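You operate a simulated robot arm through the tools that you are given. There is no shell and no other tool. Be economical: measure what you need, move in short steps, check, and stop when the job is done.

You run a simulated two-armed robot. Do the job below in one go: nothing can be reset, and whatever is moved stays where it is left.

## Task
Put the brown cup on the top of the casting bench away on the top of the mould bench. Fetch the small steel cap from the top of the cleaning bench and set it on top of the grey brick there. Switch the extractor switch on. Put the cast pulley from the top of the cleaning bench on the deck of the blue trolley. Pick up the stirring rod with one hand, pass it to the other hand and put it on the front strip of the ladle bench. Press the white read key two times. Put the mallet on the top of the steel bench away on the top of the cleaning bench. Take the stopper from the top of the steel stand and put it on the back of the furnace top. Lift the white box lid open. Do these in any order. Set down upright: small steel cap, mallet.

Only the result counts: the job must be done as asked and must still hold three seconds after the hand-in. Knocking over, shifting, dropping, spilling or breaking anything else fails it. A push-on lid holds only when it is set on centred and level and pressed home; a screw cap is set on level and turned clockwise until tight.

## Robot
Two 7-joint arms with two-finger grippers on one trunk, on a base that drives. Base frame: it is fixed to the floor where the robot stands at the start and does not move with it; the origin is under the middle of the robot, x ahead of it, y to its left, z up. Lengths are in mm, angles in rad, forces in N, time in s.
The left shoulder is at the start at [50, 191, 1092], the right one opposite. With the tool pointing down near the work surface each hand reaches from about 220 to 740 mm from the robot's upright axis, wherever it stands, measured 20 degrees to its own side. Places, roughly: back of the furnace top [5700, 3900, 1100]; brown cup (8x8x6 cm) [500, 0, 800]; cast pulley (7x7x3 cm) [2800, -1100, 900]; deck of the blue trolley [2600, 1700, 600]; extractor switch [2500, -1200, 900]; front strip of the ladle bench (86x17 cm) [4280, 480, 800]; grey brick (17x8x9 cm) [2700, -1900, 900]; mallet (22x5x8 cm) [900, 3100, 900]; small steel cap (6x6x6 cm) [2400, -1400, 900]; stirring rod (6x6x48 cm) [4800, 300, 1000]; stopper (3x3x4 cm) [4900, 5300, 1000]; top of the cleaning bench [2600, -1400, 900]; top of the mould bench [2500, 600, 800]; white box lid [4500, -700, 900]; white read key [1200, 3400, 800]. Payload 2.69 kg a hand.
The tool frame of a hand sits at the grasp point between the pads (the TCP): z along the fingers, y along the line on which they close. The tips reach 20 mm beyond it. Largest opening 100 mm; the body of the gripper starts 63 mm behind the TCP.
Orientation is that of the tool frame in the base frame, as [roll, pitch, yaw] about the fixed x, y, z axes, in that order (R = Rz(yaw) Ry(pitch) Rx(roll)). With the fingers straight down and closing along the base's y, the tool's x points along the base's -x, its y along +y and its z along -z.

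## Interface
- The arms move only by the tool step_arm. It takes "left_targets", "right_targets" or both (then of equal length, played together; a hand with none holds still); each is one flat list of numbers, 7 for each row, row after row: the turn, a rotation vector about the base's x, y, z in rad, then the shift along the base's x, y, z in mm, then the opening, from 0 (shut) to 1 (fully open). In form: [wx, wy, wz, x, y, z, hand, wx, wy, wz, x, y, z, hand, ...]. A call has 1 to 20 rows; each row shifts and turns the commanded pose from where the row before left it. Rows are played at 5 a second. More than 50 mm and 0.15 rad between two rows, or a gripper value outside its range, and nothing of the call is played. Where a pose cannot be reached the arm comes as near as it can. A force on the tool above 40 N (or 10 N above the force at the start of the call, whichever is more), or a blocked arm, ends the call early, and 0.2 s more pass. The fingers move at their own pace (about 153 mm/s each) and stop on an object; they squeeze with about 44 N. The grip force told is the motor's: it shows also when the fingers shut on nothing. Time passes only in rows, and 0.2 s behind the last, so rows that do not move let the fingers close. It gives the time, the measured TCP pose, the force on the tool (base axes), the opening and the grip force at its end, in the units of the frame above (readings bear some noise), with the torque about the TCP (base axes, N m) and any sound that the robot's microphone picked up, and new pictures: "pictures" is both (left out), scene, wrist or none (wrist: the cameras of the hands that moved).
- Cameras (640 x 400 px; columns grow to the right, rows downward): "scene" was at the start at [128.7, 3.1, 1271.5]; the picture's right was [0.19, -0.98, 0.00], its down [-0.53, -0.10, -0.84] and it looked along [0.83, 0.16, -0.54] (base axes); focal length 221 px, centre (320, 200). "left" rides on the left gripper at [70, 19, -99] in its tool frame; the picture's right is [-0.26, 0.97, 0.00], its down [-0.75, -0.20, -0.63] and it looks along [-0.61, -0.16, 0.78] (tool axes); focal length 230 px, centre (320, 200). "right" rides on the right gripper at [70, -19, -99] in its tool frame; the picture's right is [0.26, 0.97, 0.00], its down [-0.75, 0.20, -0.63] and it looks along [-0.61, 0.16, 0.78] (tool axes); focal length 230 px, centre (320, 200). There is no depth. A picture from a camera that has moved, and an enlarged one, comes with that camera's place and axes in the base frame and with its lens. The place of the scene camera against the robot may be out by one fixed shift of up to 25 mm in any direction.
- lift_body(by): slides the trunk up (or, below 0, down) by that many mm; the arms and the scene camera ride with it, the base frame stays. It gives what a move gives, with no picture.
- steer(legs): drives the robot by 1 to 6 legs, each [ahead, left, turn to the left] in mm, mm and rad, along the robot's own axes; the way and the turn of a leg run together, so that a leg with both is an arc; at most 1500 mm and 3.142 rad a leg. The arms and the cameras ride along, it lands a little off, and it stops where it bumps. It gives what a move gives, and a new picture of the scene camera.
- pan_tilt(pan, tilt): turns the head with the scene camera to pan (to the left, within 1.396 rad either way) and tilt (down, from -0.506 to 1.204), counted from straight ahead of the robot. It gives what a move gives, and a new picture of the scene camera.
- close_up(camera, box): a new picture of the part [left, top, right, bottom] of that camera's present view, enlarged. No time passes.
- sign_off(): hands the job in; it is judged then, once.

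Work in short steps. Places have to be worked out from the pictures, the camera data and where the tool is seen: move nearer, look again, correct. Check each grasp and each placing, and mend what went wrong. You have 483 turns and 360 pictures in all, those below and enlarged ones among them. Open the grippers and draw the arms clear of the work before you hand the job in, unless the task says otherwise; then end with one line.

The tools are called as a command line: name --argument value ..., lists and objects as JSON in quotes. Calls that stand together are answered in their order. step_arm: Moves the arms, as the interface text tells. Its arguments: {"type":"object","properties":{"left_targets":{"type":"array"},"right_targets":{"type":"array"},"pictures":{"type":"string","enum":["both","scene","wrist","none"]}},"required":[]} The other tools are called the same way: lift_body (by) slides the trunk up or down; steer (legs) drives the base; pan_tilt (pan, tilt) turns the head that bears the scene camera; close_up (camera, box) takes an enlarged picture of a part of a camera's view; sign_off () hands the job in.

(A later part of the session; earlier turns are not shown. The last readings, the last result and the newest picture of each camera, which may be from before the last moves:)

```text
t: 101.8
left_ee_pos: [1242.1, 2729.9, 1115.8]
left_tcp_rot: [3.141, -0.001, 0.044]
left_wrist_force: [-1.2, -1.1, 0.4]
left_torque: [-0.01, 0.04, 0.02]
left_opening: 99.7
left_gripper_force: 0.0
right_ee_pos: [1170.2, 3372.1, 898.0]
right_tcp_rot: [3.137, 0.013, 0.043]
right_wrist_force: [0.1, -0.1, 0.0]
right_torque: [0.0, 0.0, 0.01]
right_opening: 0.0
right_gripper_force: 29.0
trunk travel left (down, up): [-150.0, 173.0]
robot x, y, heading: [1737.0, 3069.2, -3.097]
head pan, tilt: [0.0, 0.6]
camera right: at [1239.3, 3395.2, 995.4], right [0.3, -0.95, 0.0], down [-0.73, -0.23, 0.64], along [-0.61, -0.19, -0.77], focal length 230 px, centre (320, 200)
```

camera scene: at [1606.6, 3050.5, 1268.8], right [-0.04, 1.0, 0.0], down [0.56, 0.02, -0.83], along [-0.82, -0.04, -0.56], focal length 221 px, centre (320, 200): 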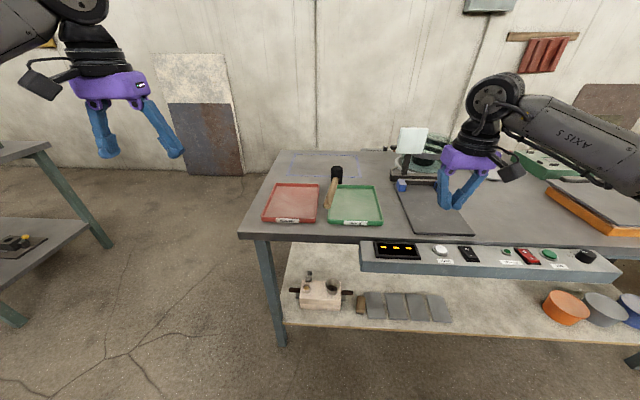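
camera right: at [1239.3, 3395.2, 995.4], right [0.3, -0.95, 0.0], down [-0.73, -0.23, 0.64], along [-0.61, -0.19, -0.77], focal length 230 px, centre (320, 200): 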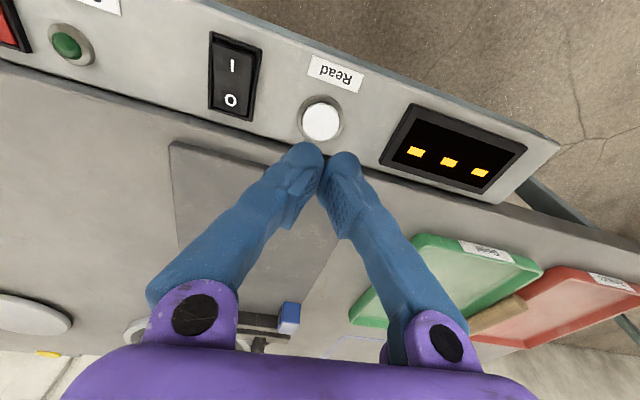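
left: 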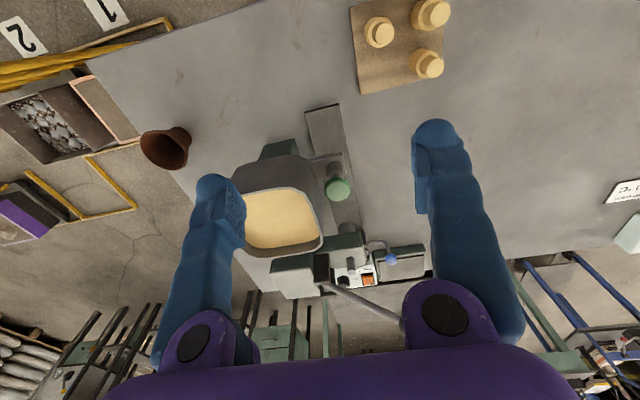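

Triangulation gives the key at (1177, 3375, 819). I centre over it and come down close, then press in fine steps.

step_arm --right_targets '[0, 0, 0, 4, 2, -20, 0, 0, 0, 0, 4, 1, -20, 0, 0, 0, 0, 0, 0, -8, 0]' --pictures "wrist"

```text
t: 102.6
left_ee_pos: [1240.8, 2729.7, 1116.2]
left_tcp_rot: [-3.141, -0.001, 0.044]
left_wrist_force: [-0.9, -1.0, 0.2]
left_torque: [0.0, -0.03, -0.04]
left_opening: 100.1
left_gripper_force: 0.1
right_ee_pos: [1179.5, 3375.8, 849.0]
right_tcp_rot: [3.135, 0.012, 0.042]
right_wrist_force: [0.4, 0.3, 1.4]
right_torque: [-0.05, -0.02, -0.01]
right_opening: 0.0
right_gripper_force: 29.6
trunk travel left (down, up): [-150.0, 173.0]
robot x, y, heading: [1738.3, 3071.4, -3.099]
head pan, tilt: [0.0, 0.6]
camera right: at [1247.9, 3398.5, 947.2], right [0.3, -0.95, 0.0], down [-0.73, -0.23, 0.64], along [-0.61, -0.19, -0.77], focal length 230 px, centre (320, 200)
```

right: 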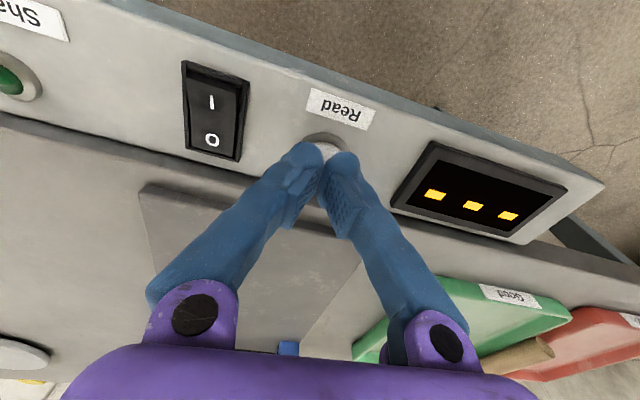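

The key seems a few mm further toward me, at x≈1185. I shift and press down gently.

step_arm --right_targets '[0, 0, 0, 5, 0, 0, 0, 0, 0, 0, 0, 0, -4, 0, 0, 0, 0, 0, 0, -3, 0]' --pictures "none"

step_arm --right_targets '[0, 0, 0, 0, 0, -3, 0]' --pictures "wrist"

```text
t: 103.4
left_ee_pos: [1241.5, 2729.7, 1115.7]
left_tcp_rot: [-3.141, -0.001, 0.046]
left_wrist_force: [0.1, -0.1, 0.5]
left_torque: [-0.02, 0.0, -0.02]
left_opening: 100.1
left_gripper_force: 0.0
right_ee_pos: [1182.9, 3375.9, 842.6]
right_tcp_rot: [3.137, 0.012, 0.042]
right_wrist_force: [-1.2, -0.6, 0.5]
right_torque: [0.02, 0.01, 0.02]
right_opening: 0.3
right_gripper_force: 29.4
trunk travel left (down, up): [-150.0, 173.0]
robot x, y, heading: [1733.4, 3068.4, -3.099]
head pan, tilt: [0.0, 0.6]
```

```text
t: 103.8
left_ee_pos: [1242.2, 2729.8, 1116.3]
left_tcp_rot: [3.141, -0.001, 0.046]
left_wrist_force: [-0.1, 0.5, 0.2]
left_torque: [-0.01, 0.0, 0.0]
left_opening: 100.1
left_gripper_force: 0.3
right_ee_pos: [1183.7, 3376.5, 840.0]
right_tcp_rot: [3.136, 0.013, 0.045]
right_wrist_force: [-0.5, -0.4, 0.5]
right_torque: [-0.02, 0.0, 0.0]
right_opening: 0.0
right_gripper_force: 29.4
trunk travel left (down, up): [-150.0, 173.0]
robot x, y, heading: [1737.2, 3067.5, -3.099]
head pan, tilt: [0.0, 0.6]
camera right: at [1251.5, 3398.6, 937.7], right [0.3, -0.95, 0.0], down [-0.73, -0.23, 0.64], along [-0.61, -0.19, -0.77], focal length 230 px, centre (320, 200)
```

right: 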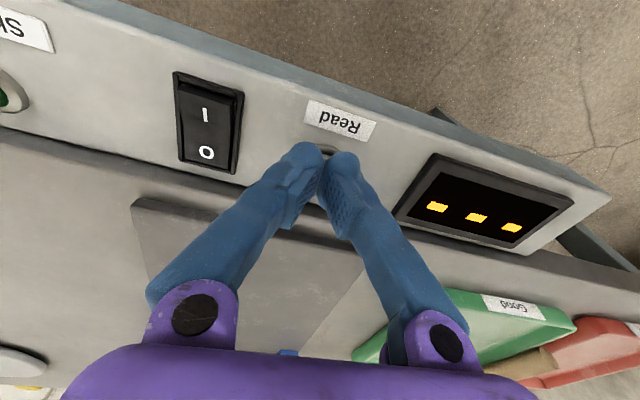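

No contact yet. I continue down in 2 mm steps, watching the force.

step_arm --right_targets '[0, 0, 0, 0, 0, -2, 0, 0, 0, 0, 0, 0, -2, 0]' --pictures "none"

step_arm --right_targets '[0, 0, 0, 0, 0, -2, 0]' --pictures "none"

step_arm --right_targets '[0, 0, 0, 0, 0, -2, 0]' --pictures "none"

step_arm --right_targets '[0, 0, 0, 0, 0, -2, 0]' --pictures "wrist"

```text
t: 104.4
left_ee_pos: [1241.7, 2729.0, 1115.3]
left_tcp_rot: [3.142, 0.0, 0.046]
left_wrist_force: [-0.4, 0.4, -0.2]
left_torque: [-0.03, 0.03, 0.0]
left_opening: 100.1
left_gripper_force: 0.1
right_ee_pos: [1184.4, 3377.0, 836.3]
right_tcp_rot: [3.137, 0.015, 0.043]
right_wrist_force: [-0.2, -0.1, 0.4]
right_torque: [-0.03, -0.02, -0.01]
right_opening: 0.0
right_gripper_force: 29.6
trunk travel left (down, up): [-150.0, 173.0]
robot x, y, heading: [1732.2, 3069.7, -3.101]
head pan, tilt: [0.0, 0.6]
```

```text
t: 104.8
left_ee_pos: [1242.4, 2731.5, 1115.3]
left_tcp_rot: [3.139, 0.0, 0.046]
left_wrist_force: [0.1, 0.1, 0.7]
left_torque: [0.0, 0.05, -0.02]
left_opening: 99.9
left_gripper_force: 0.1
right_ee_pos: [1184.6, 3374.9, 834.6]
right_tcp_rot: [3.136, 0.014, 0.042]
right_wrist_force: [0.6, -0.2, 0.4]
right_torque: [-0.01, 0.03, 0.0]
right_opening: 0.2
right_gripper_force: 29.1
trunk travel left (down, up): [-150.0, 173.0]
robot x, y, heading: [1731.2, 3070.2, -3.1]
head pan, tilt: [0.0, 0.6]
```

```text
t: 105.2
left_ee_pos: [1242.0, 2729.2, 1115.8]
left_tcp_rot: [3.141, 0.0, 0.046]
left_wrist_force: [-0.8, 0.7, -1.1]
left_torque: [-0.03, 0.0, 0.0]
left_opening: 99.9
left_gripper_force: 0.1
right_ee_pos: [1184.2, 3375.5, 832.6]
right_tcp_rot: [3.138, 0.014, 0.044]
right_wrist_force: [0.0, -0.4, 1.4]
right_torque: [-0.02, 0.01, 0.04]
right_opening: 5.9
right_gripper_force: 29.7
trunk travel left (down, up): [-150.0, 173.0]
robot x, y, heading: [1733.0, 3072.1, -3.096]
head pan, tilt: [0.0, 0.6]
```

```text
t: 105.6
left_ee_pos: [1241.6, 2728.9, 1116.3]
left_tcp_rot: [-3.141, 0.0, 0.045]
left_wrist_force: [0.0, -0.9, 0.3]
left_torque: [-0.03, 0.0, 0.05]
left_opening: 99.9
left_gripper_force: 0.0
right_ee_pos: [1184.8, 3376.2, 830.3]
right_tcp_rot: [3.135, 0.013, 0.042]
right_wrist_force: [0.6, -0.4, 2.8]
right_torque: [-0.01, -0.01, -0.01]
right_opening: 5.8
right_gripper_force: 29.4
trunk travel left (down, up): [-150.0, 173.0]
robot x, y, heading: [1733.7, 3072.7, -3.097]
head pan, tilt: [0.0, 0.6]
heard: click
camera right: at [1252.2, 3398.7, 928.4], right [0.3, -0.95, 0.0], down [-0.73, -0.23, 0.64], along [-0.61, -0.19, -0.77], focal length 230 px, centre (320, 200)
```

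right: 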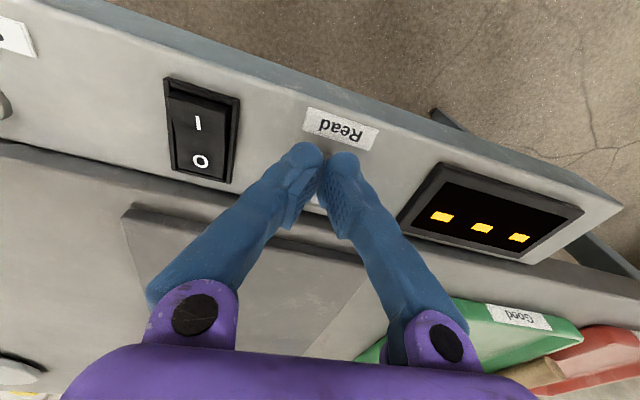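

A click: the key has been pressed once. I release it fully, and then look at the display.

step_arm --right_targets '[0, 0, 0, 0, 0, 8, 0, 0, 0, 0, 0, 0, 8, 0, 0, 0, 0, 0, 0, 0, 0]' --pictures "wrist"

```text
t: 106.4
left_ee_pos: [1240.0, 2730.5, 1115.8]
left_tcp_rot: [3.141, 0.0, 0.045]
left_wrist_force: [-0.4, -0.5, 0.7]
left_torque: [0.03, -0.02, 0.0]
left_opening: 99.9
left_gripper_force: 0.1
right_ee_pos: [1183.1, 3377.7, 846.8]
right_tcp_rot: [3.137, 0.012, 0.044]
right_wrist_force: [-0.1, -0.5, 0.7]
right_torque: [0.02, 0.03, 0.04]
right_opening: 0.0
right_gripper_force: 29.7
trunk travel left (down, up): [-150.0, 173.0]
robot x, y, heading: [1733.0, 3069.6, -3.097]
head pan, tilt: [0.0, 0.6]
camera right: at [1251.9, 3398.8, 944.2], right [0.3, -0.95, 0.0], down [-0.73, -0.23, 0.64], along [-0.61, -0.19, -0.77], focal length 230 px, centre (320, 200)
```

right: 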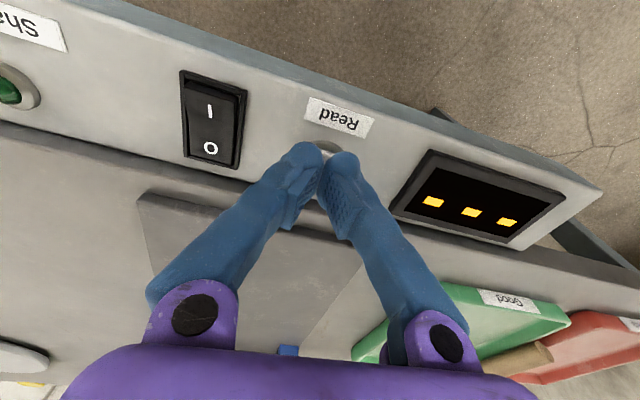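

Pressing the second time, to the same depth.

step_arm --right_targets '[0, 0, 0, 1, 0, -8, 0, 0, 0, 0, 0, 0, -4, 0, 0, 0, 0, 0, 0, -2, 0, 0, 0, 0, 0, 0, -2, 0, 0, 0, 0, 0, 0, -1, 0]' --pictures "none"

```text
t: 107.6
left_ee_pos: [1241.7, 2729.2, 1116.6]
left_tcp_rot: [3.142, 0.001, 0.047]
left_wrist_force: [0.1, -0.5, 0.3]
left_torque: [0.0, 0.05, 0.03]
left_opening: 99.9
left_gripper_force: 0.1
right_ee_pos: [1184.1, 3375.8, 831.4]
right_tcp_rot: [3.136, 0.014, 0.043]
right_wrist_force: [-2.6, 0.3, 4.0]
right_torque: [0.0, 0.0, -0.03]
right_opening: 6.3
right_gripper_force: 29.6
trunk travel left (down, up): [-150.0, 173.0]
robot x, y, heading: [1733.7, 3070.9, -3.094]
head pan, tilt: [0.0, 0.6]
heard: click
```

That was the second click. I lift off and head toward the mallet with the hand open.

step_arm --right_targets '[0, 0, 0, 0, 0, 12, 0, 0, 0, 0, 0, 0, 40, 0, 0, 0, 0, 0, 0, 45, 0, 0, 0, 0, 0, 0, 45, 0.5, 0, 0, 0, -28, -35, 10, 1, 0, 0, 0, -28, -40, 0, 1, 0, 0, 0, -28, -40, 0, 1, 0, 0, -0.1, -28, -40, 0, 1, 0, 0, -0.1, -28, -40, 0, 1, 0, 0, 0, -28, -40, 0, 1, 0, 0, 0, -8, -40, 0, 1]' --pictures "both"

```text
t: 110.0
left_ee_pos: [1242.0, 2727.0, 1116.9]
left_tcp_rot: [-3.139, 0.0, 0.046]
left_wrist_force: [0.1, -0.2, -0.3]
left_torque: [0.07, 0.01, -0.01]
left_opening: 100.0
left_gripper_force: 0.0
right_ee_pos: [1057.7, 3119.6, 970.8]
right_tcp_rot: [3.136, 0.017, -0.156]
right_wrist_force: [0.0, -0.6, 0.2]
right_torque: [0.03, -0.03, 0.02]
right_opening: 99.8
right_gripper_force: 0.0
right hand out of reach, approached as far as the arm can: row 10, 11
trunk travel left (down, up): [-150.0, 173.0]
robot x, y, heading: [1729.8, 3068.2, -3.102]
head pan, tilt: [0.0, 0.6]
camera scene: at [1607.2, 3048.5, 1268.9], right [-0.04, 1.0, 0.0], down [0.56, 0.03, -0.83], along [-0.82, -0.03, -0.56], focal length 221 px, centre (320, 200)
camera right: at [1129.7, 3128.3, 1069.5], right [0.1, -0.99, 0.0], down [-0.76, -0.08, 0.64], along [-0.64, -0.07, -0.77], focal length 230 px, centre (320, 200)
```

scene: 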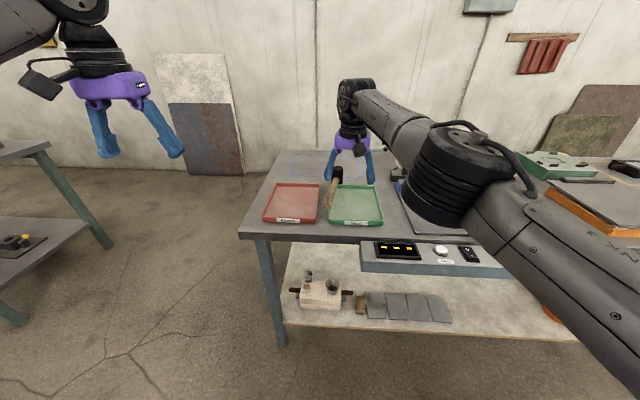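
right: 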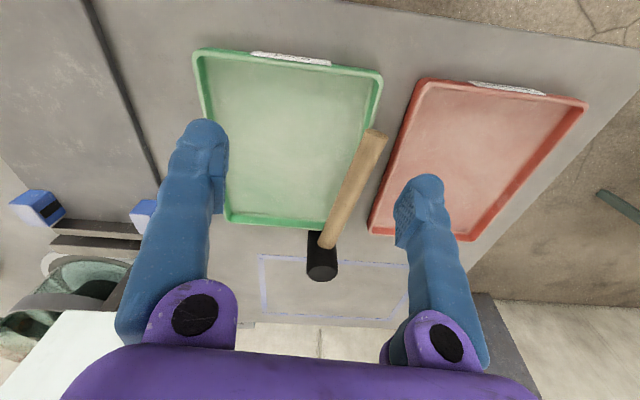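

The arm was at its limit. The mallet stands on its head (top near (872, 3097, 900)) with the handle over the gap between the trays, so I'll grip the head. First I drive 200 mm closer.

steer --legs '[[190, 0, -0.04]]'

close_up --camera "right" --box '[0, 0, 640, 400]'

```text
t: 111.6
left_ee_pos: [1037.0, 2744.4, 1116.7]
left_tcp_rot: [-3.141, -0.002, 0.007]
left_wrist_force: [-0.8, 0.5, -0.6]
left_torque: [0.02, -0.02, 0.01]
left_opening: 99.9
left_gripper_force: 0.1
right_ee_pos: [868.6, 3143.3, 970.7]
right_tcp_rot: [3.138, 0.012, -0.196]
right_wrist_force: [-0.3, -0.1, 0.9]
right_torque: [0.02, -0.02, 0.04]
right_opening: 100.0
right_gripper_force: 0.0
trunk travel left (down, up): [-150.0, 173.0]
robot x, y, heading: [1540.6, 3068.2, -3.136]
head pan, tilt: [0.0, 0.6]
camera scene: at [1414.5, 3050.5, 1268.7], right [0.0, 1.0, 0.0], down [0.57, 0.0, -0.82], along [-0.82, 0.0, -0.57], focal length 221 px, centre (320, 200)
```

scene: 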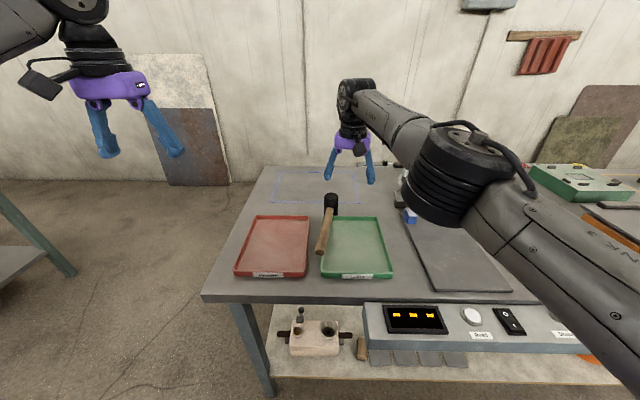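

```text
1.00 times, centred on (320, 200) of right (not enlarged: the box is as wide or as high as the picture)
camera zoom: at [940.1, 3148.7, 1068.6], right [0.07, -1.0, 0.0], down [-0.77, -0.05, 0.64], along [-0.64, -0.04, -0.77], focal length 230 px, centre (320, 200)
```

zoom: 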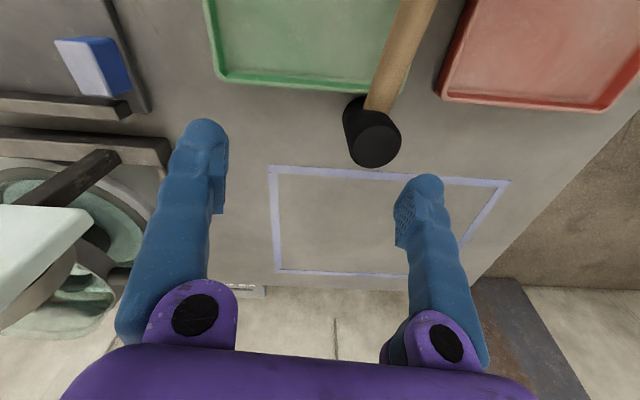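

The head's top face is at (857, 3097, 889). I align over it and lower until the pads straddle its upper half.

step_arm --right_targets '[0, 0, 0.05, -12, -46, 0, 1, 0, 0, 0, 0, 0, -30, 1, 0, 0, 0, 0, 0, -30, 1]' --pictures "wrist"

```text
t: 112.4
left_ee_pos: [1037.4, 2744.4, 1116.2]
left_tcp_rot: [3.141, 0.0, 0.006]
left_wrist_force: [0.1, 1.3, 0.2]
left_torque: [-0.01, 0.01, -0.01]
left_opening: 100.1
left_gripper_force: 0.0
right_ee_pos: [876.0, 3109.5, 918.2]
right_tcp_rot: [3.138, 0.014, -0.146]
right_wrist_force: [-0.4, -0.3, -0.2]
right_torque: [0.01, -0.01, 0.02]
right_opening: 99.9
right_gripper_force: 0.1
right hand out of reach, approached as far as the arm can: row 1, 3
trunk travel left (down, up): [-150.0, 173.0]
robot x, y, heading: [1545.1, 3066.3, -3.137]
head pan, tilt: [0.0, 0.6]
camera right: at [947.0, 3116.9, 1017.1], right [0.12, -0.99, 0.0], down [-0.76, -0.09, 0.64], along [-0.64, -0.07, -0.77], focal length 230 px, centre (320, 200)
```

right: 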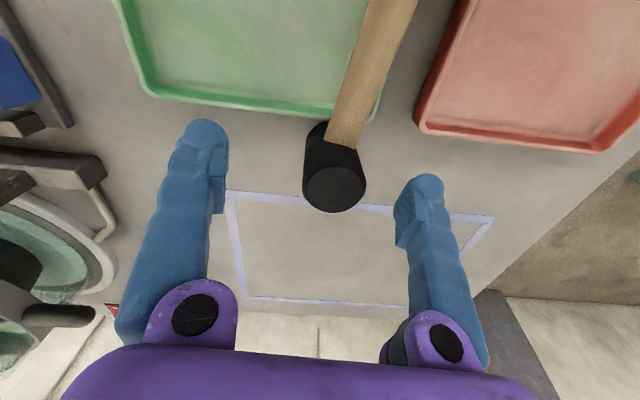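

I still need about 40 mm more reach. I'll shift the robot left 130 and ahead 40 so the right shoulder lines up with the mallet.

steer --legs '[[0, 130, 0], [45, 0, 0]]'

close_up --camera "right" --box '[0, 0, 640, 400]'

```text
t: 114.6
left_ee_pos: [991.8, 2618.1, 1115.4]
left_tcp_rot: [3.141, -0.002, 0.008]
left_wrist_force: [0.5, 1.0, 0.0]
left_torque: [-0.01, -0.02, -0.01]
left_opening: 99.8
left_gripper_force: 0.0
right_ee_pos: [831.7, 2981.1, 918.7]
right_tcp_rot: [3.137, 0.01, -0.146]
right_wrist_force: [0.0, -0.4, -0.4]
right_torque: [0.0, -0.04, -0.02]
right_opening: 99.9
right_gripper_force: 0.1
trunk travel left (down, up): [-150.0, 173.0]
robot x, y, heading: [1495.8, 2936.6, -3.144]
head pan, tilt: [0.0, 0.6]
camera scene: at [1370.1, 2922.9, 1268.6], right [0.0, 1.0, 0.0], down [0.57, 0.0, -0.82], along [-0.82, 0.0, -0.57], focal length 221 px, centre (320, 200)
```

scene: 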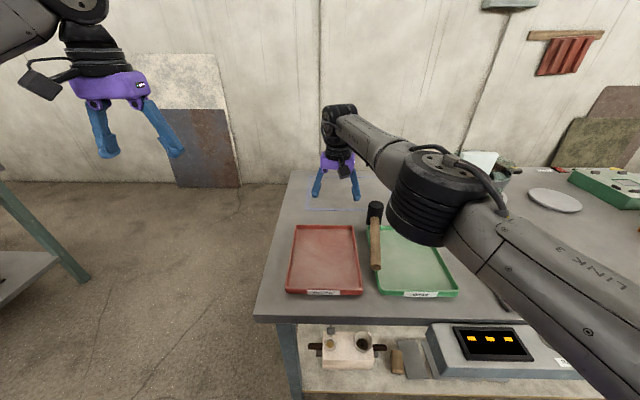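

```text
1.00 times, centred on (320, 200) of right (not enlarged: the box is as wide or as high as the picture)
camera zoom: at [902.3, 2989.8, 1016.8], right [0.11, -0.99, 0.0], down [-0.76, -0.09, 0.64], along [-0.63, -0.07, -0.77], focal length 230 px, centre (320, 200)
```

zoom: 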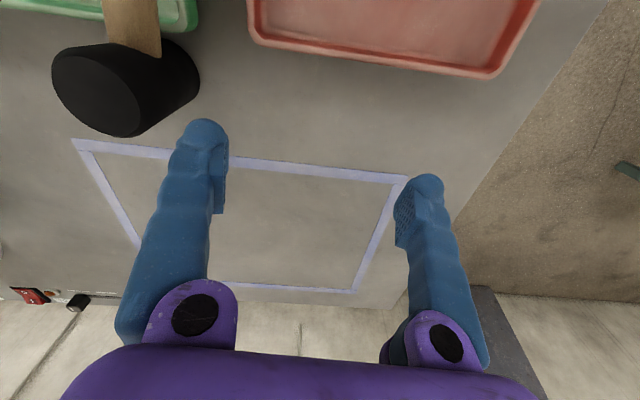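

I raise a little, shift over to the head at (855, 3096), and look again.

step_arm --right_targets '[0, 0, 0, 0, 0, 35, 1, 0, 0, 0, 8, 38, 0, 1, 0, 0, 0, 8, 38, 0, 1, 0, 0, 0, 7, 39, 0, 1]' --pictures "wrist"

```text
t: 115.6
left_ee_pos: [993.8, 2617.4, 1116.3]
left_tcp_rot: [-3.141, 0.0, 0.005]
left_wrist_force: [0.4, 0.0, -0.2]
left_torque: [-0.03, -0.04, -0.01]
left_opening: 100.1
left_gripper_force: 0.1
right_ee_pos: [826.6, 3008.6, 954.6]
right_tcp_rot: [3.139, 0.01, -0.145]
right_wrist_force: [0.5, -0.8, -0.2]
right_torque: [0.01, 0.01, 0.0]
right_opening: 100.1
right_gripper_force: 0.0
right hand out of reach, approached as far as the arm can: row 2, 3, 4
trunk travel left (down, up): [-150.0, 173.0]
robot x, y, heading: [1500.6, 2937.7, -3.134]
head pan, tilt: [0.0, 0.6]
camera right: at [897.3, 3016.8, 1052.7], right [0.11, -0.99, 0.0], down [-0.76, -0.09, 0.64], along [-0.63, -0.07, -0.77], focal length 230 px, centre (320, 200)
```

right: 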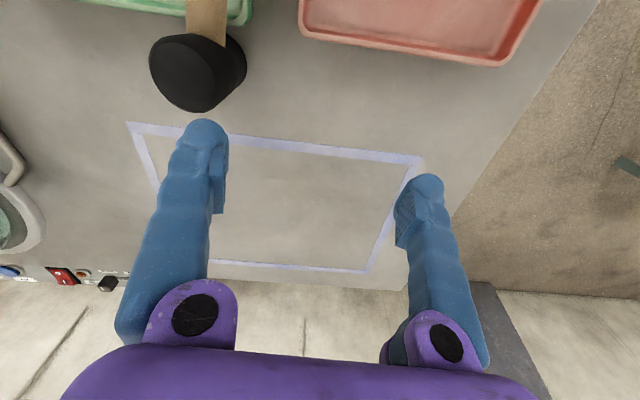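

The straight path ran along the edge of reach. I pull inward first, then sideways.

step_arm --right_targets '[0, 0, 0, 40, 0, 0, 1, 0, 0, 0, 0, 0, 0, 1]' --pictures "none"

```text
t: 116.2
left_ee_pos: [993.4, 2617.4, 1116.6]
left_tcp_rot: [-3.141, -0.002, 0.008]
left_wrist_force: [0.0, 0.4, -0.1]
left_torque: [0.0, 0.03, 0.04]
left_opening: 100.1
left_gripper_force: 0.0
right_ee_pos: [826.4, 3007.4, 954.3]
right_tcp_rot: [3.138, 0.01, -0.147]
right_wrist_force: [0.6, 0.6, -0.1]
right_torque: [0.03, 0.01, -0.02]
right_opening: 100.1
right_gripper_force: 0.2
right hand out of reach, approached as far as the arm can: row 1
trunk travel left (down, up): [-150.0, 173.0]
robot x, y, heading: [1498.0, 2936.9, -3.14]
head pan, tilt: [0.0, 0.6]
```

step_arm --right_targets '[0, 0, 0, 40, 0, 0, 1, 0, 0, 0, 40, 0, 0, 1, 0, 0, 0, 0, 0, 20, 1]' --pictures "scene"

```text
t: 117.0
left_ee_pos: [993.6, 2615.5, 1116.5]
left_tcp_rot: [3.141, -0.001, 0.006]
left_wrist_force: [0.3, -0.5, 0.5]
left_torque: [-0.01, -0.02, 0.0]
left_opening: 100.1
left_gripper_force: 0.0
right_ee_pos: [829.0, 3008.6, 975.9]
right_tcp_rot: [3.136, 0.014, -0.147]
right_wrist_force: [-0.2, 0.5, 0.7]
right_torque: [0.01, 0.0, 0.01]
right_opening: 99.8
right_gripper_force: 0.0
right hand out of reach, approached as far as the arm can: row 1, 2
trunk travel left (down, up): [-150.0, 173.0]
robot x, y, heading: [1500.0, 2935.6, -3.134]
head pan, tilt: [0.0, 0.6]
camera scene: at [1371.7, 2922.8, 1268.9], right [0.0, 1.0, 0.0], down [0.56, 0.0, -0.83], along [-0.83, 0.0, -0.56], focal length 221 px, centre (320, 200)
```

scene: 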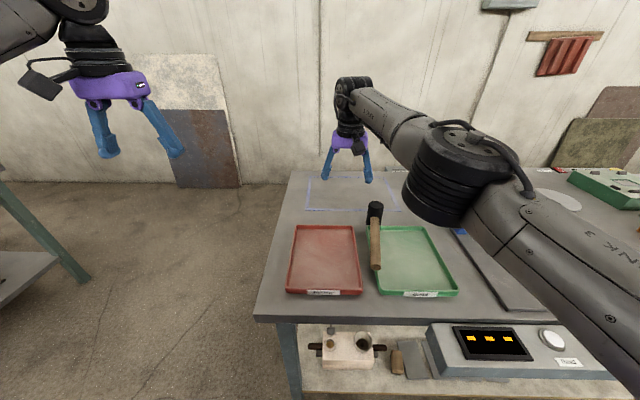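

step_arm --right_targets '[0, 0, 0, 10, 0, 40, 1, 0, 0, 0, 10, 0, 40, 1, 0, 0, 0.147, 20, 10, 20, 1, 0, 0, 0, 30, 10, 0, 1, 0, 0, 0, 30, 10, 0, 1]' --pictures "none"

```text
t: 118.2
left_ee_pos: [995.1, 2612.7, 1117.4]
left_tcp_rot: [-3.136, 0.002, 0.009]
left_wrist_force: [1.0, -0.9, -0.2]
left_torque: [0.17, 0.06, -0.01]
left_opening: 100.1
left_gripper_force: 0.0
right_ee_pos: [913.9, 3029.5, 1083.1]
right_tcp_rot: [3.14, 0.014, -0.003]
right_wrist_force: [0.8, -1.9, 0.6]
right_torque: [0.12, 0.12, 0.0]
right_opening: 100.0
right_gripper_force: 0.0
right hand out of reach, approached as far as the arm can: row 3, 4
trunk travel left (down, up): [-150.0, 173.0]
robot x, y, heading: [1500.3, 2937.8, -3.138]
head pan, tilt: [0.0, 0.6]
```

The arm is free again. I go sideways over the head, check the reach, and come down.

step_arm --right_targets '[0, 0, -0.05, 0, 33, 0, 1, 0, 0, -0.05, 0, 33, 0, 1, 0, 0, 0, -20, 0, -30, 1, 0, 0, 0, -20, 0, -30, 1, 0, 0, 0, -18, 0, -40, 1, 0, 0, 0, 0, 0, -30, 1]' --pictures "wrist"

```text
t: 119.6
left_ee_pos: [994.2, 2617.5, 1116.4]
left_tcp_rot: [-3.141, 0.0, 0.006]
left_wrist_force: [-0.5, -0.6, -0.5]
left_torque: [-0.01, 0.04, 0.0]
left_opening: 100.1
left_gripper_force: 0.0
right_ee_pos: [855.5, 3100.0, 949.2]
right_tcp_rot: [3.136, 0.012, -0.1]
right_wrist_force: [-1.0, -0.6, 0.4]
right_torque: [0.01, 0.04, 0.0]
right_opening: 99.5
right_gripper_force: 0.0
trunk travel left (down, up): [-150.0, 173.0]
robot x, y, heading: [1501.0, 2935.6, -3.142]
head pan, tilt: [0.0, 0.6]
camera right: at [926.2, 3111.9, 1047.6], right [0.16, -0.99, 0.0], down [-0.76, -0.12, 0.64], along [-0.63, -0.1, -0.77], focal length 230 px, centre (320, 200)
```

right: 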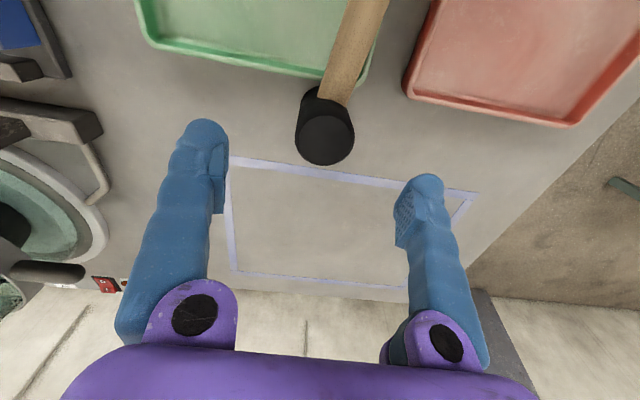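

Aligned within a few mm. Going down to z≈868 around the head and closing.

step_arm --right_targets '[0, 0, 0, 0, -1, -40, 1, 0, 0, 0, 0, -2, -40, 1]' --pictures "wrist"

```text
t: 120.2
left_ee_pos: [993.1, 2616.2, 1116.4]
left_tcp_rot: [-3.141, -0.001, 0.007]
left_wrist_force: [0.7, -0.2, -0.3]
left_torque: [0.03, 0.0, 0.02]
left_opening: 100.1
left_gripper_force: 0.1
right_ee_pos: [854.9, 3096.6, 871.4]
right_tcp_rot: [3.136, 0.012, -0.099]
right_wrist_force: [0.2, 0.1, 0.0]
right_torque: [0.0, -0.02, 0.01]
right_opening: 100.2
right_gripper_force: 0.1
trunk travel left (down, up): [-150.0, 173.0]
robot x, y, heading: [1497.7, 2937.3, -3.142]
head pan, tilt: [0.0, 0.6]
camera right: at [925.0, 3107.9, 967.5], right [0.16, -0.99, 0.0], down [-0.76, -0.12, 0.64], along [-0.63, -0.1, -0.77], focal length 230 px, centre (320, 200)
```

right: 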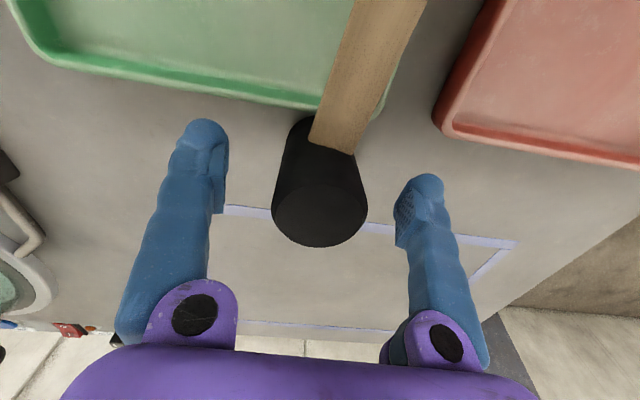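

The head is centred between the pads. Lowering a touch and closing, then a small lift.

step_arm --right_targets '[0, 0, 0, 0, 0, -6, 1, 0, 0, 0, 0, 0, 0, 0, 0, 0, 0, 0, 0, 0, 0, 0, 0, 0, 0, 0, 0, 0]' --pictures "none"

step_arm --right_targets '[0, 0, 0, 0, 0, 20, 0, 0, 0, 0, 0, 0, 30, 0, 0, 0, 0, 0, 0, 40, 0, 0, 0, 0, 0, 0, 40, 0]' --pictures "both"

```text
t: 121.2
left_ee_pos: [992.9, 2618.6, 1115.7]
left_tcp_rot: [3.141, -0.004, 0.007]
left_wrist_force: [-0.8, 0.6, -0.1]
left_torque: [0.01, 0.02, 0.01]
left_opening: 100.0
left_gripper_force: 0.0
right_ee_pos: [853.7, 3096.3, 862.7]
right_tcp_rot: [3.138, 0.013, -0.1]
right_wrist_force: [-0.1, 2.9, 0.1]
right_torque: [0.05, 0.16, 0.04]
right_opening: 42.6
right_gripper_force: 44.5
trunk travel left (down, up): [-150.0, 173.0]
robot x, y, heading: [1495.8, 2934.7, -3.141]
head pan, tilt: [0.0, 0.6]
```

```text
t: 122.2
left_ee_pos: [993.3, 2616.4, 1117.4]
left_tcp_rot: [-3.141, -0.001, 0.007]
left_wrist_force: [-0.4, -0.9, -0.5]
left_torque: [0.02, 0.03, 0.02]
left_opening: 100.2
left_gripper_force: 0.1
right_ee_pos: [855.1, 3096.8, 991.7]
right_tcp_rot: [3.136, 0.011, -0.098]
right_wrist_force: [0.5, 0.6, -8.3]
right_torque: [0.01, 0.19, -0.01]
right_opening: 42.3
right_gripper_force: 43.9
trunk travel left (down, up): [-150.0, 173.0]
robot x, y, heading: [1501.1, 2936.5, -3.142]
head pan, tilt: [0.0, 0.6]
camera scene: at [1371.0, 2922.9, 1268.8], right [0.0, 1.0, 0.0], down [0.56, 0.0, -0.83], along [-0.83, 0.0, -0.56], focal length 221 px, centre (320, 200)
camera right: at [926.0, 3108.5, 1090.1], right [0.16, -0.99, 0.0], down [-0.76, -0.12, 0.64], along [-0.63, -0.1, -0.77], focal length 230 px, centre (320, 200)
```

scene: 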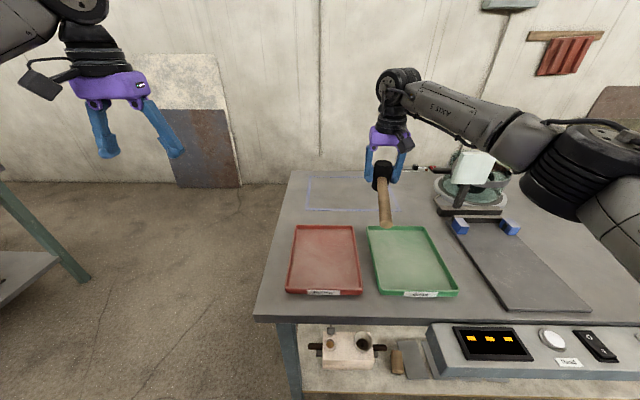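
right: 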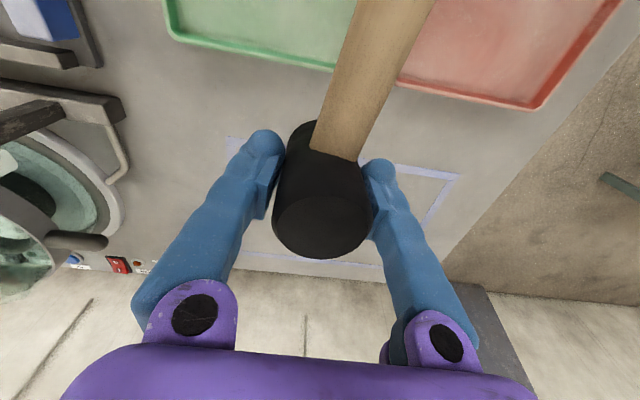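

The mallet is held firmly and level. I raise it, tuck in a little, back away, turn round and go down the aisle toward the cleaning bench.

step_arm --right_targets '[0, 0, 0, 15, 0, 40, 0, 0, 0, 0, 20, 0, 40, 0, 0, 0, 0, 20, 0, 20, 0]' --pictures "none"

steer --legs '[[-260, 0, 0], [0, 0, 3.141], [-130, -700, 0], [0, -1400, 0]]'

```text
t: 123.0
left_ee_pos: [993.2, 2617.8, 1115.6]
left_tcp_rot: [3.139, 0.0, 0.007]
left_wrist_force: [0.8, 0.4, 0.3]
left_torque: [-0.01, -0.01, -0.03]
left_opening: 99.6
left_gripper_force: 0.1
right_ee_pos: [908.5, 3096.0, 1093.4]
right_tcp_rot: [3.136, 0.01, -0.1]
right_wrist_force: [0.2, 0.8, -6.4]
right_torque: [0.02, 0.21, -0.01]
right_opening: 42.3
right_gripper_force: 43.6
trunk travel left (down, up): [-150.0, 173.0]
robot x, y, heading: [1501.3, 2938.6, -3.134]
head pan, tilt: [0.0, 0.6]
```

```text
t: 150.3
left_ee_pos: [2081.1, 1160.5, 1116.7]
left_tcp_rot: [3.139, -0.003, 3.107]
left_wrist_force: [0.0, -0.7, -0.5]
left_torque: [0.01, 0.0, -0.02]
left_opening: 99.8
left_gripper_force: 0.0
right_ee_pos: [2144.6, 678.9, 1091.1]
right_tcp_rot: [3.137, 0.012, 3.001]
right_wrist_force: [0.0, 0.8, -6.8]
right_torque: [-0.01, -0.2, 0.0]
right_opening: 41.8
right_gripper_force: 44.3
trunk travel left (down, up): [-150.0, 173.0]
robot x, y, heading: [1564.0, 861.2, -0.038]
head pan, tilt: [0.0, 0.6]
camera scene: at [1692.3, 842.5, 1268.7], right [-0.04, -1.0, 0.0], down [-0.57, 0.02, -0.82], along [0.82, -0.03, -0.57], focal length 221 px, centre (320, 200)
```

scene: 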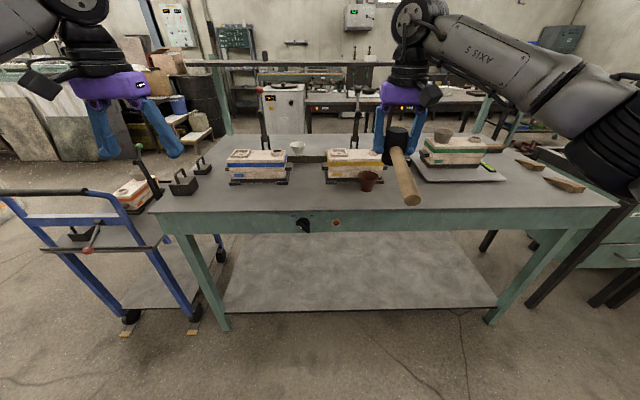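

All well, and the cup is still standing. On to the cleaning bench.

steer --legs '[[30, 0, 0.038], [0, -1100, 0], [0, -1000, 0]]'

```text
t: 169.2
left_ee_pos: [2105.3, -903.7, 1115.5]
left_tcp_rot: [-3.141, -0.002, -3.133]
left_wrist_force: [0.6, 0.5, 0.8]
left_torque: [-0.01, 0.02, -0.01]
left_opening: 100.0
left_gripper_force: 0.1
right_ee_pos: [2191.6, -1381.8, 1093.0]
right_tcp_rot: [3.137, 0.012, 3.046]
right_wrist_force: [-0.5, 0.6, -7.9]
right_torque: [0.01, -0.22, -0.03]
right_opening: 42.0
right_gripper_force: 44.1
trunk travel left (down, up): [-150.0, 173.0]
robot x, y, heading: [1602.1, -1228.2, 0.002]
head pan, tilt: [0.0, 0.6]
camera scene: at [1730.7, -1238.4, 1268.7], right [0.01, -1.0, 0.0], down [-0.57, 0.0, -0.82], along [0.82, 0.01, -0.57], focal length 221 px, centre (320, 200)
```

scene: 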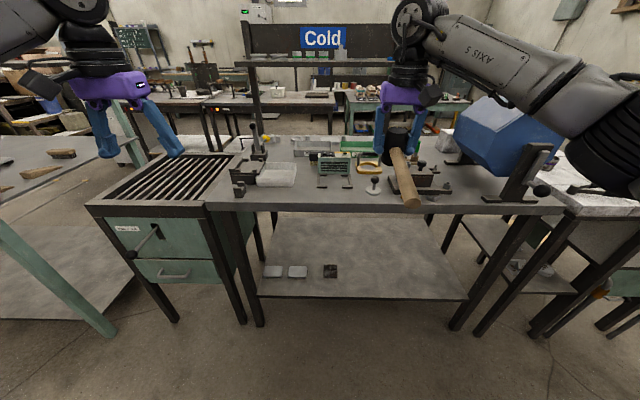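

I'm in front of the cleaning bench. Enlarging its cluttered top to identify things and find free room.

close_up --camera "scene" --box '[210, 120, 410, 220]'

close_up --camera "scene" --box '[360, 90, 600, 240]'

```text
3.20 times, centred on (310, 170) of scene
camera zoom: at [1730.7, -1238.4, 1268.7], right [0.01, -1.0, 0.0], down [-0.57, 0.0, -0.82], along [0.82, 0.01, -0.57], focal length 708 px, centre (352, 296)
```

zoom: 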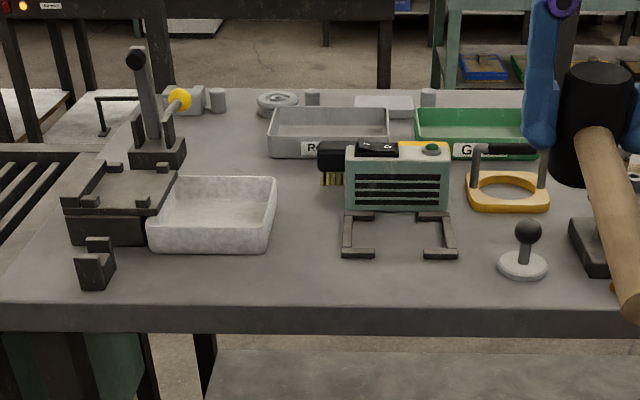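

```text
2.67 times, centred on (480, 165) of scene
camera zoom: at [1730.7, -1238.4, 1268.7], right [0.01, -1.0, 0.0], down [-0.57, 0.0, -0.82], along [0.82, 0.01, -0.57], focal length 590 px, centre (-107, 293)
```

zoom: 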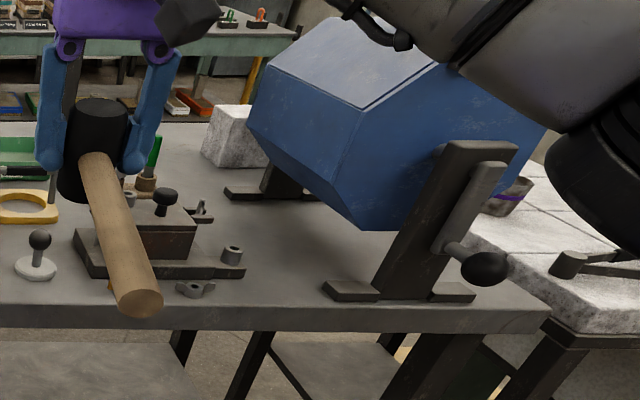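

I check with the right wrist camera whether the mallet's handle has drooped in the grip.

close_up --camera "right" --box '[0, 0, 640, 400]'

close_up --camera "left" --box '[0, 0, 640, 400]'

```text
1.00 times, centred on (320, 200) of right (not enlarged: the box is as wide or as high as the picture)
camera zoom: at [2117.3, -1393.7, 1190.2], right [-0.16, 0.99, 0.0], down [0.76, 0.12, 0.64], along [0.63, 0.11, -0.77], focal length 230 px, centre (320, 200)
```

zoom: 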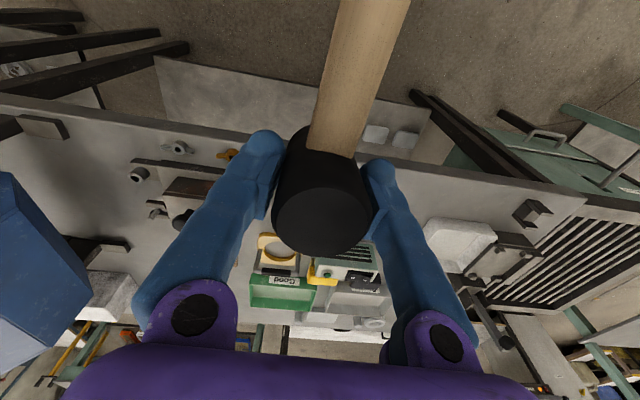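

```text
1.00 times, centred on (320, 200) of left (not enlarged: the box is as wide or as high as the picture)
camera zoom: at [2037.1, -885.5, 1215.1], right [0.25, 0.97, 0.0], down [0.75, -0.19, 0.63], along [0.61, -0.16, -0.78], focal length 230 px, centre (320, 200)
```

zoom: 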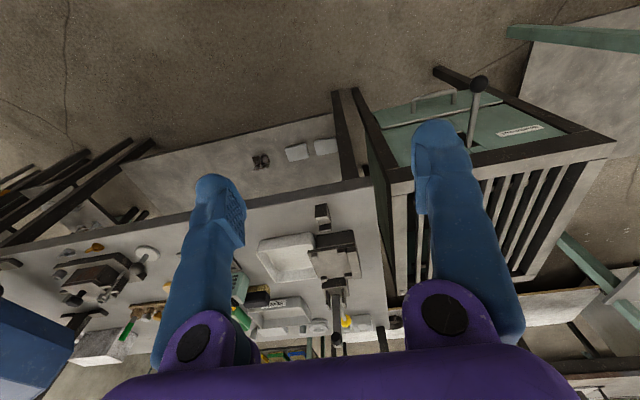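

There's no further droop. A clear strip runs along the front edge (x≈2285–2360, y≈-1385…-1000), and the mallet fits there with its handle along +y. I drive closer, shift left, and turn the mallet 82° clockwise.

steer --legs '[[130, 110, 0]]'

step_arm --right_targets '[0, 0, -0.1427, 0, 0, 0, 0, 0, 0, -0.1427, 0, 0, 0, 0, 0, 0, -0.1427, 0, 0, 0, 0, 0, 0, -0.1427, 0, 0, 0, 0, 0, 0, -0.1427, 0, 0, 0, 0, 0, 0, -0.1427, 0, 0, 0, 0, 0, 0, -0.1427, 0, 0, 0, 0, 0, 0, -0.1427, 0, 0, 0, 0, 0, 0, -0.1427, 0, 0, 0, 0, 0, 0, -0.1427, 0, 0, 0, 0]' --pictures "both"

```text
t: 170.8
left_ee_pos: [2238.2, -795.7, 1115.5]
left_tcp_rot: [-3.14, -0.002, -3.139]
left_wrist_force: [0.8, -0.1, 0.5]
left_torque: [-0.01, 0.02, 0.02]
left_opening: 99.8
left_gripper_force: 0.1
right_ee_pos: [2322.0, -1274.5, 1092.5]
right_tcp_rot: [3.138, 0.01, 3.039]
right_wrist_force: [0.5, -0.4, -7.7]
right_torque: [-0.02, -0.19, -0.01]
right_opening: 42.1
right_gripper_force: 43.8
trunk travel left (down, up): [-150.0, 173.0]
robot x, y, heading: [1730.4, -1116.8, 0.0]
head pan, tilt: [0.0, 0.6]
camera scene: at [1861.5, -1129.2, 1268.6], right [0.0, -1.0, 0.0], down [-0.57, 0.0, -0.82], along [0.82, 0.0, -0.57], focal length 221 px, centre (320, 200)
```

scene: 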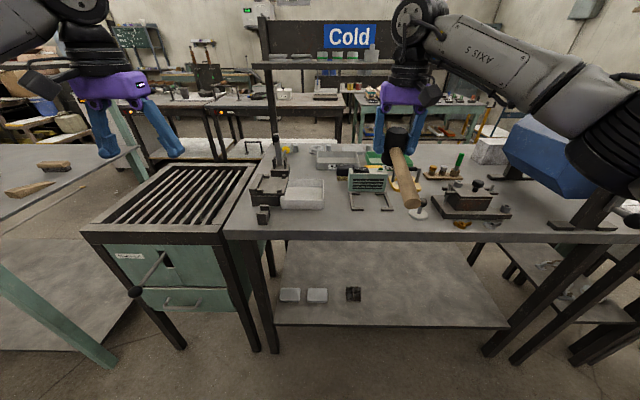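

```text
t: 173.0
left_ee_pos: [2237.6, -797.1, 1115.7]
left_tcp_rot: [3.142, -0.002, -3.137]
left_wrist_force: [-0.4, 0.8, 0.1]
left_torque: [0.0, 0.0, -0.04]
left_opening: 100.1
left_gripper_force: 0.2
right_ee_pos: [2320.0, -1276.0, 1091.5]
right_tcp_rot: [3.139, 0.012, 1.607]
right_wrist_force: [0.3, 0.6, -7.7]
right_torque: [-0.21, -0.01, 0.0]
right_opening: 41.6
right_gripper_force: 44.1
trunk travel left (down, up): [-150.0, 173.0]
robot x, y, heading: [1731.1, -1117.5, 0.002]
head pan, tilt: [0.0, 0.6]
camera scene: at [1861.0, -1129.5, 1268.7], right [0.0, -1.0, 0.0], down [-0.57, 0.0, -0.82], along [0.82, 0.0, -0.57], focal length 221 px, centre (320, 200)
camera right: at [2297.3, -1205.3, 1190.2], right [0.96, 0.29, 0.0], down [0.23, -0.74, 0.64], along [0.19, -0.61, -0.77], focal length 230 px, centre (320, 200)
```

scene: 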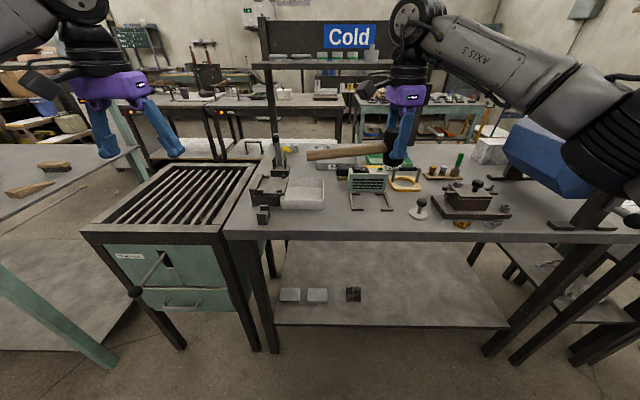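
right: 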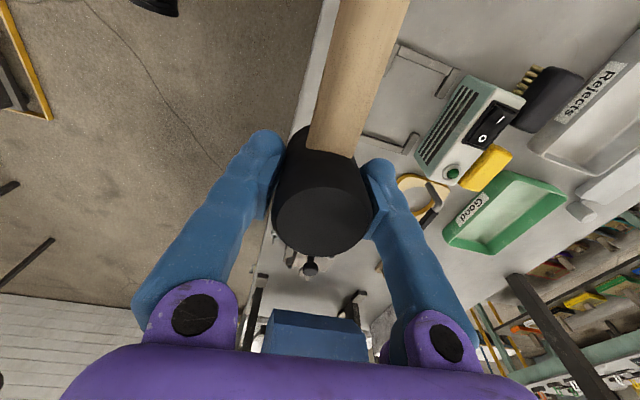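

close_up --camera "scene" --box '[290, 110, 450, 210]'

```text
4.00 times, centred on (370, 160) of scene
camera zoom: at [1861.0, -1129.5, 1268.7], right [0.0, -1.0, 0.0], down [-0.57, 0.0, -0.82], along [0.82, 0.0, -0.57], focal length 885 px, centre (120, 360)
```

zoom: 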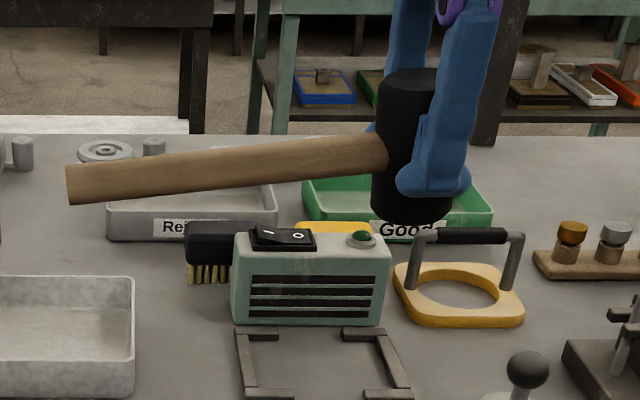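

Wrist rays put the bench's front edge at x≈2298 and the extractor stand's feet at x≈2394. I'll set the head at (2345, -1245), aligning the handle with the edge on the way down.

step_arm --right_targets '[0, 0, -0.06, 12, 15, -30, 0, 0, 0, -0.06, 13, 16, -35, 0, 0, 0, 0, 0, 0, -35, 0, 0, 0, 0, 0, 0, -35, 0]' --pictures "both"

```text
t: 174.0
left_ee_pos: [2239.6, -797.7, 1117.5]
left_tcp_rot: [-3.141, -0.002, -3.138]
left_wrist_force: [-0.7, 0.6, 0.5]
left_torque: [0.03, -0.02, -0.01]
left_opening: 100.0
left_gripper_force: 0.1
right_ee_pos: [2346.5, -1243.4, 954.6]
right_tcp_rot: [3.137, 0.012, 1.491]
right_wrist_force: [0.0, -0.1, -7.7]
right_torque: [-0.2, 0.02, 0.0]
right_opening: 41.8
right_gripper_force: 43.5
trunk travel left (down, up): [-150.0, 173.0]
robot x, y, heading: [1727.9, -1117.3, 0.004]
head pan, tilt: [0.0, 0.6]
camera scene: at [1861.5, -1129.6, 1268.7], right [0.0, -1.0, 0.0], down [-0.57, 0.0, -0.82], along [0.82, 0.0, -0.57], focal length 221 px, centre (320, 200)
camera right: at [2331.0, -1171.7, 1052.4], right [0.98, 0.18, 0.0], down [0.14, -0.76, 0.64], along [0.12, -0.63, -0.77], focal length 230 px, centre (320, 200)
```

scene: 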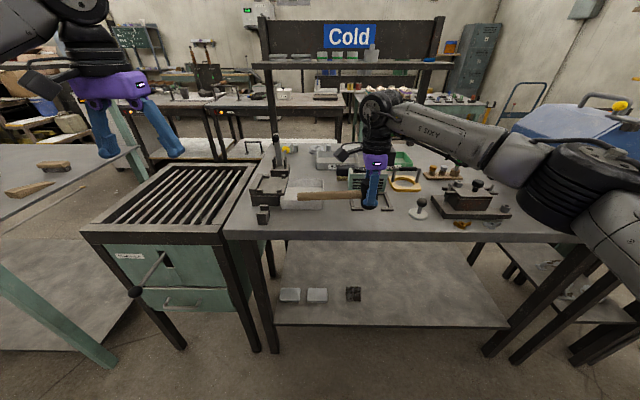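
right: 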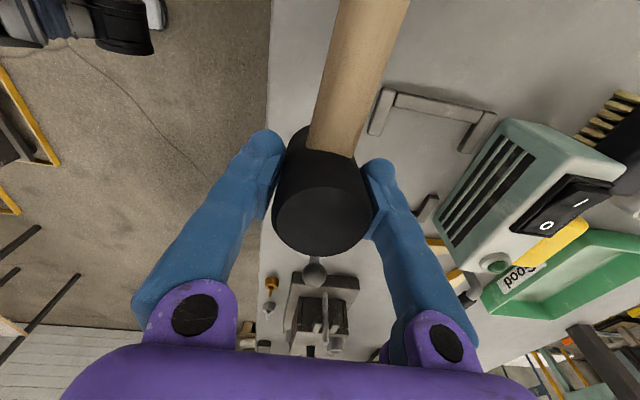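

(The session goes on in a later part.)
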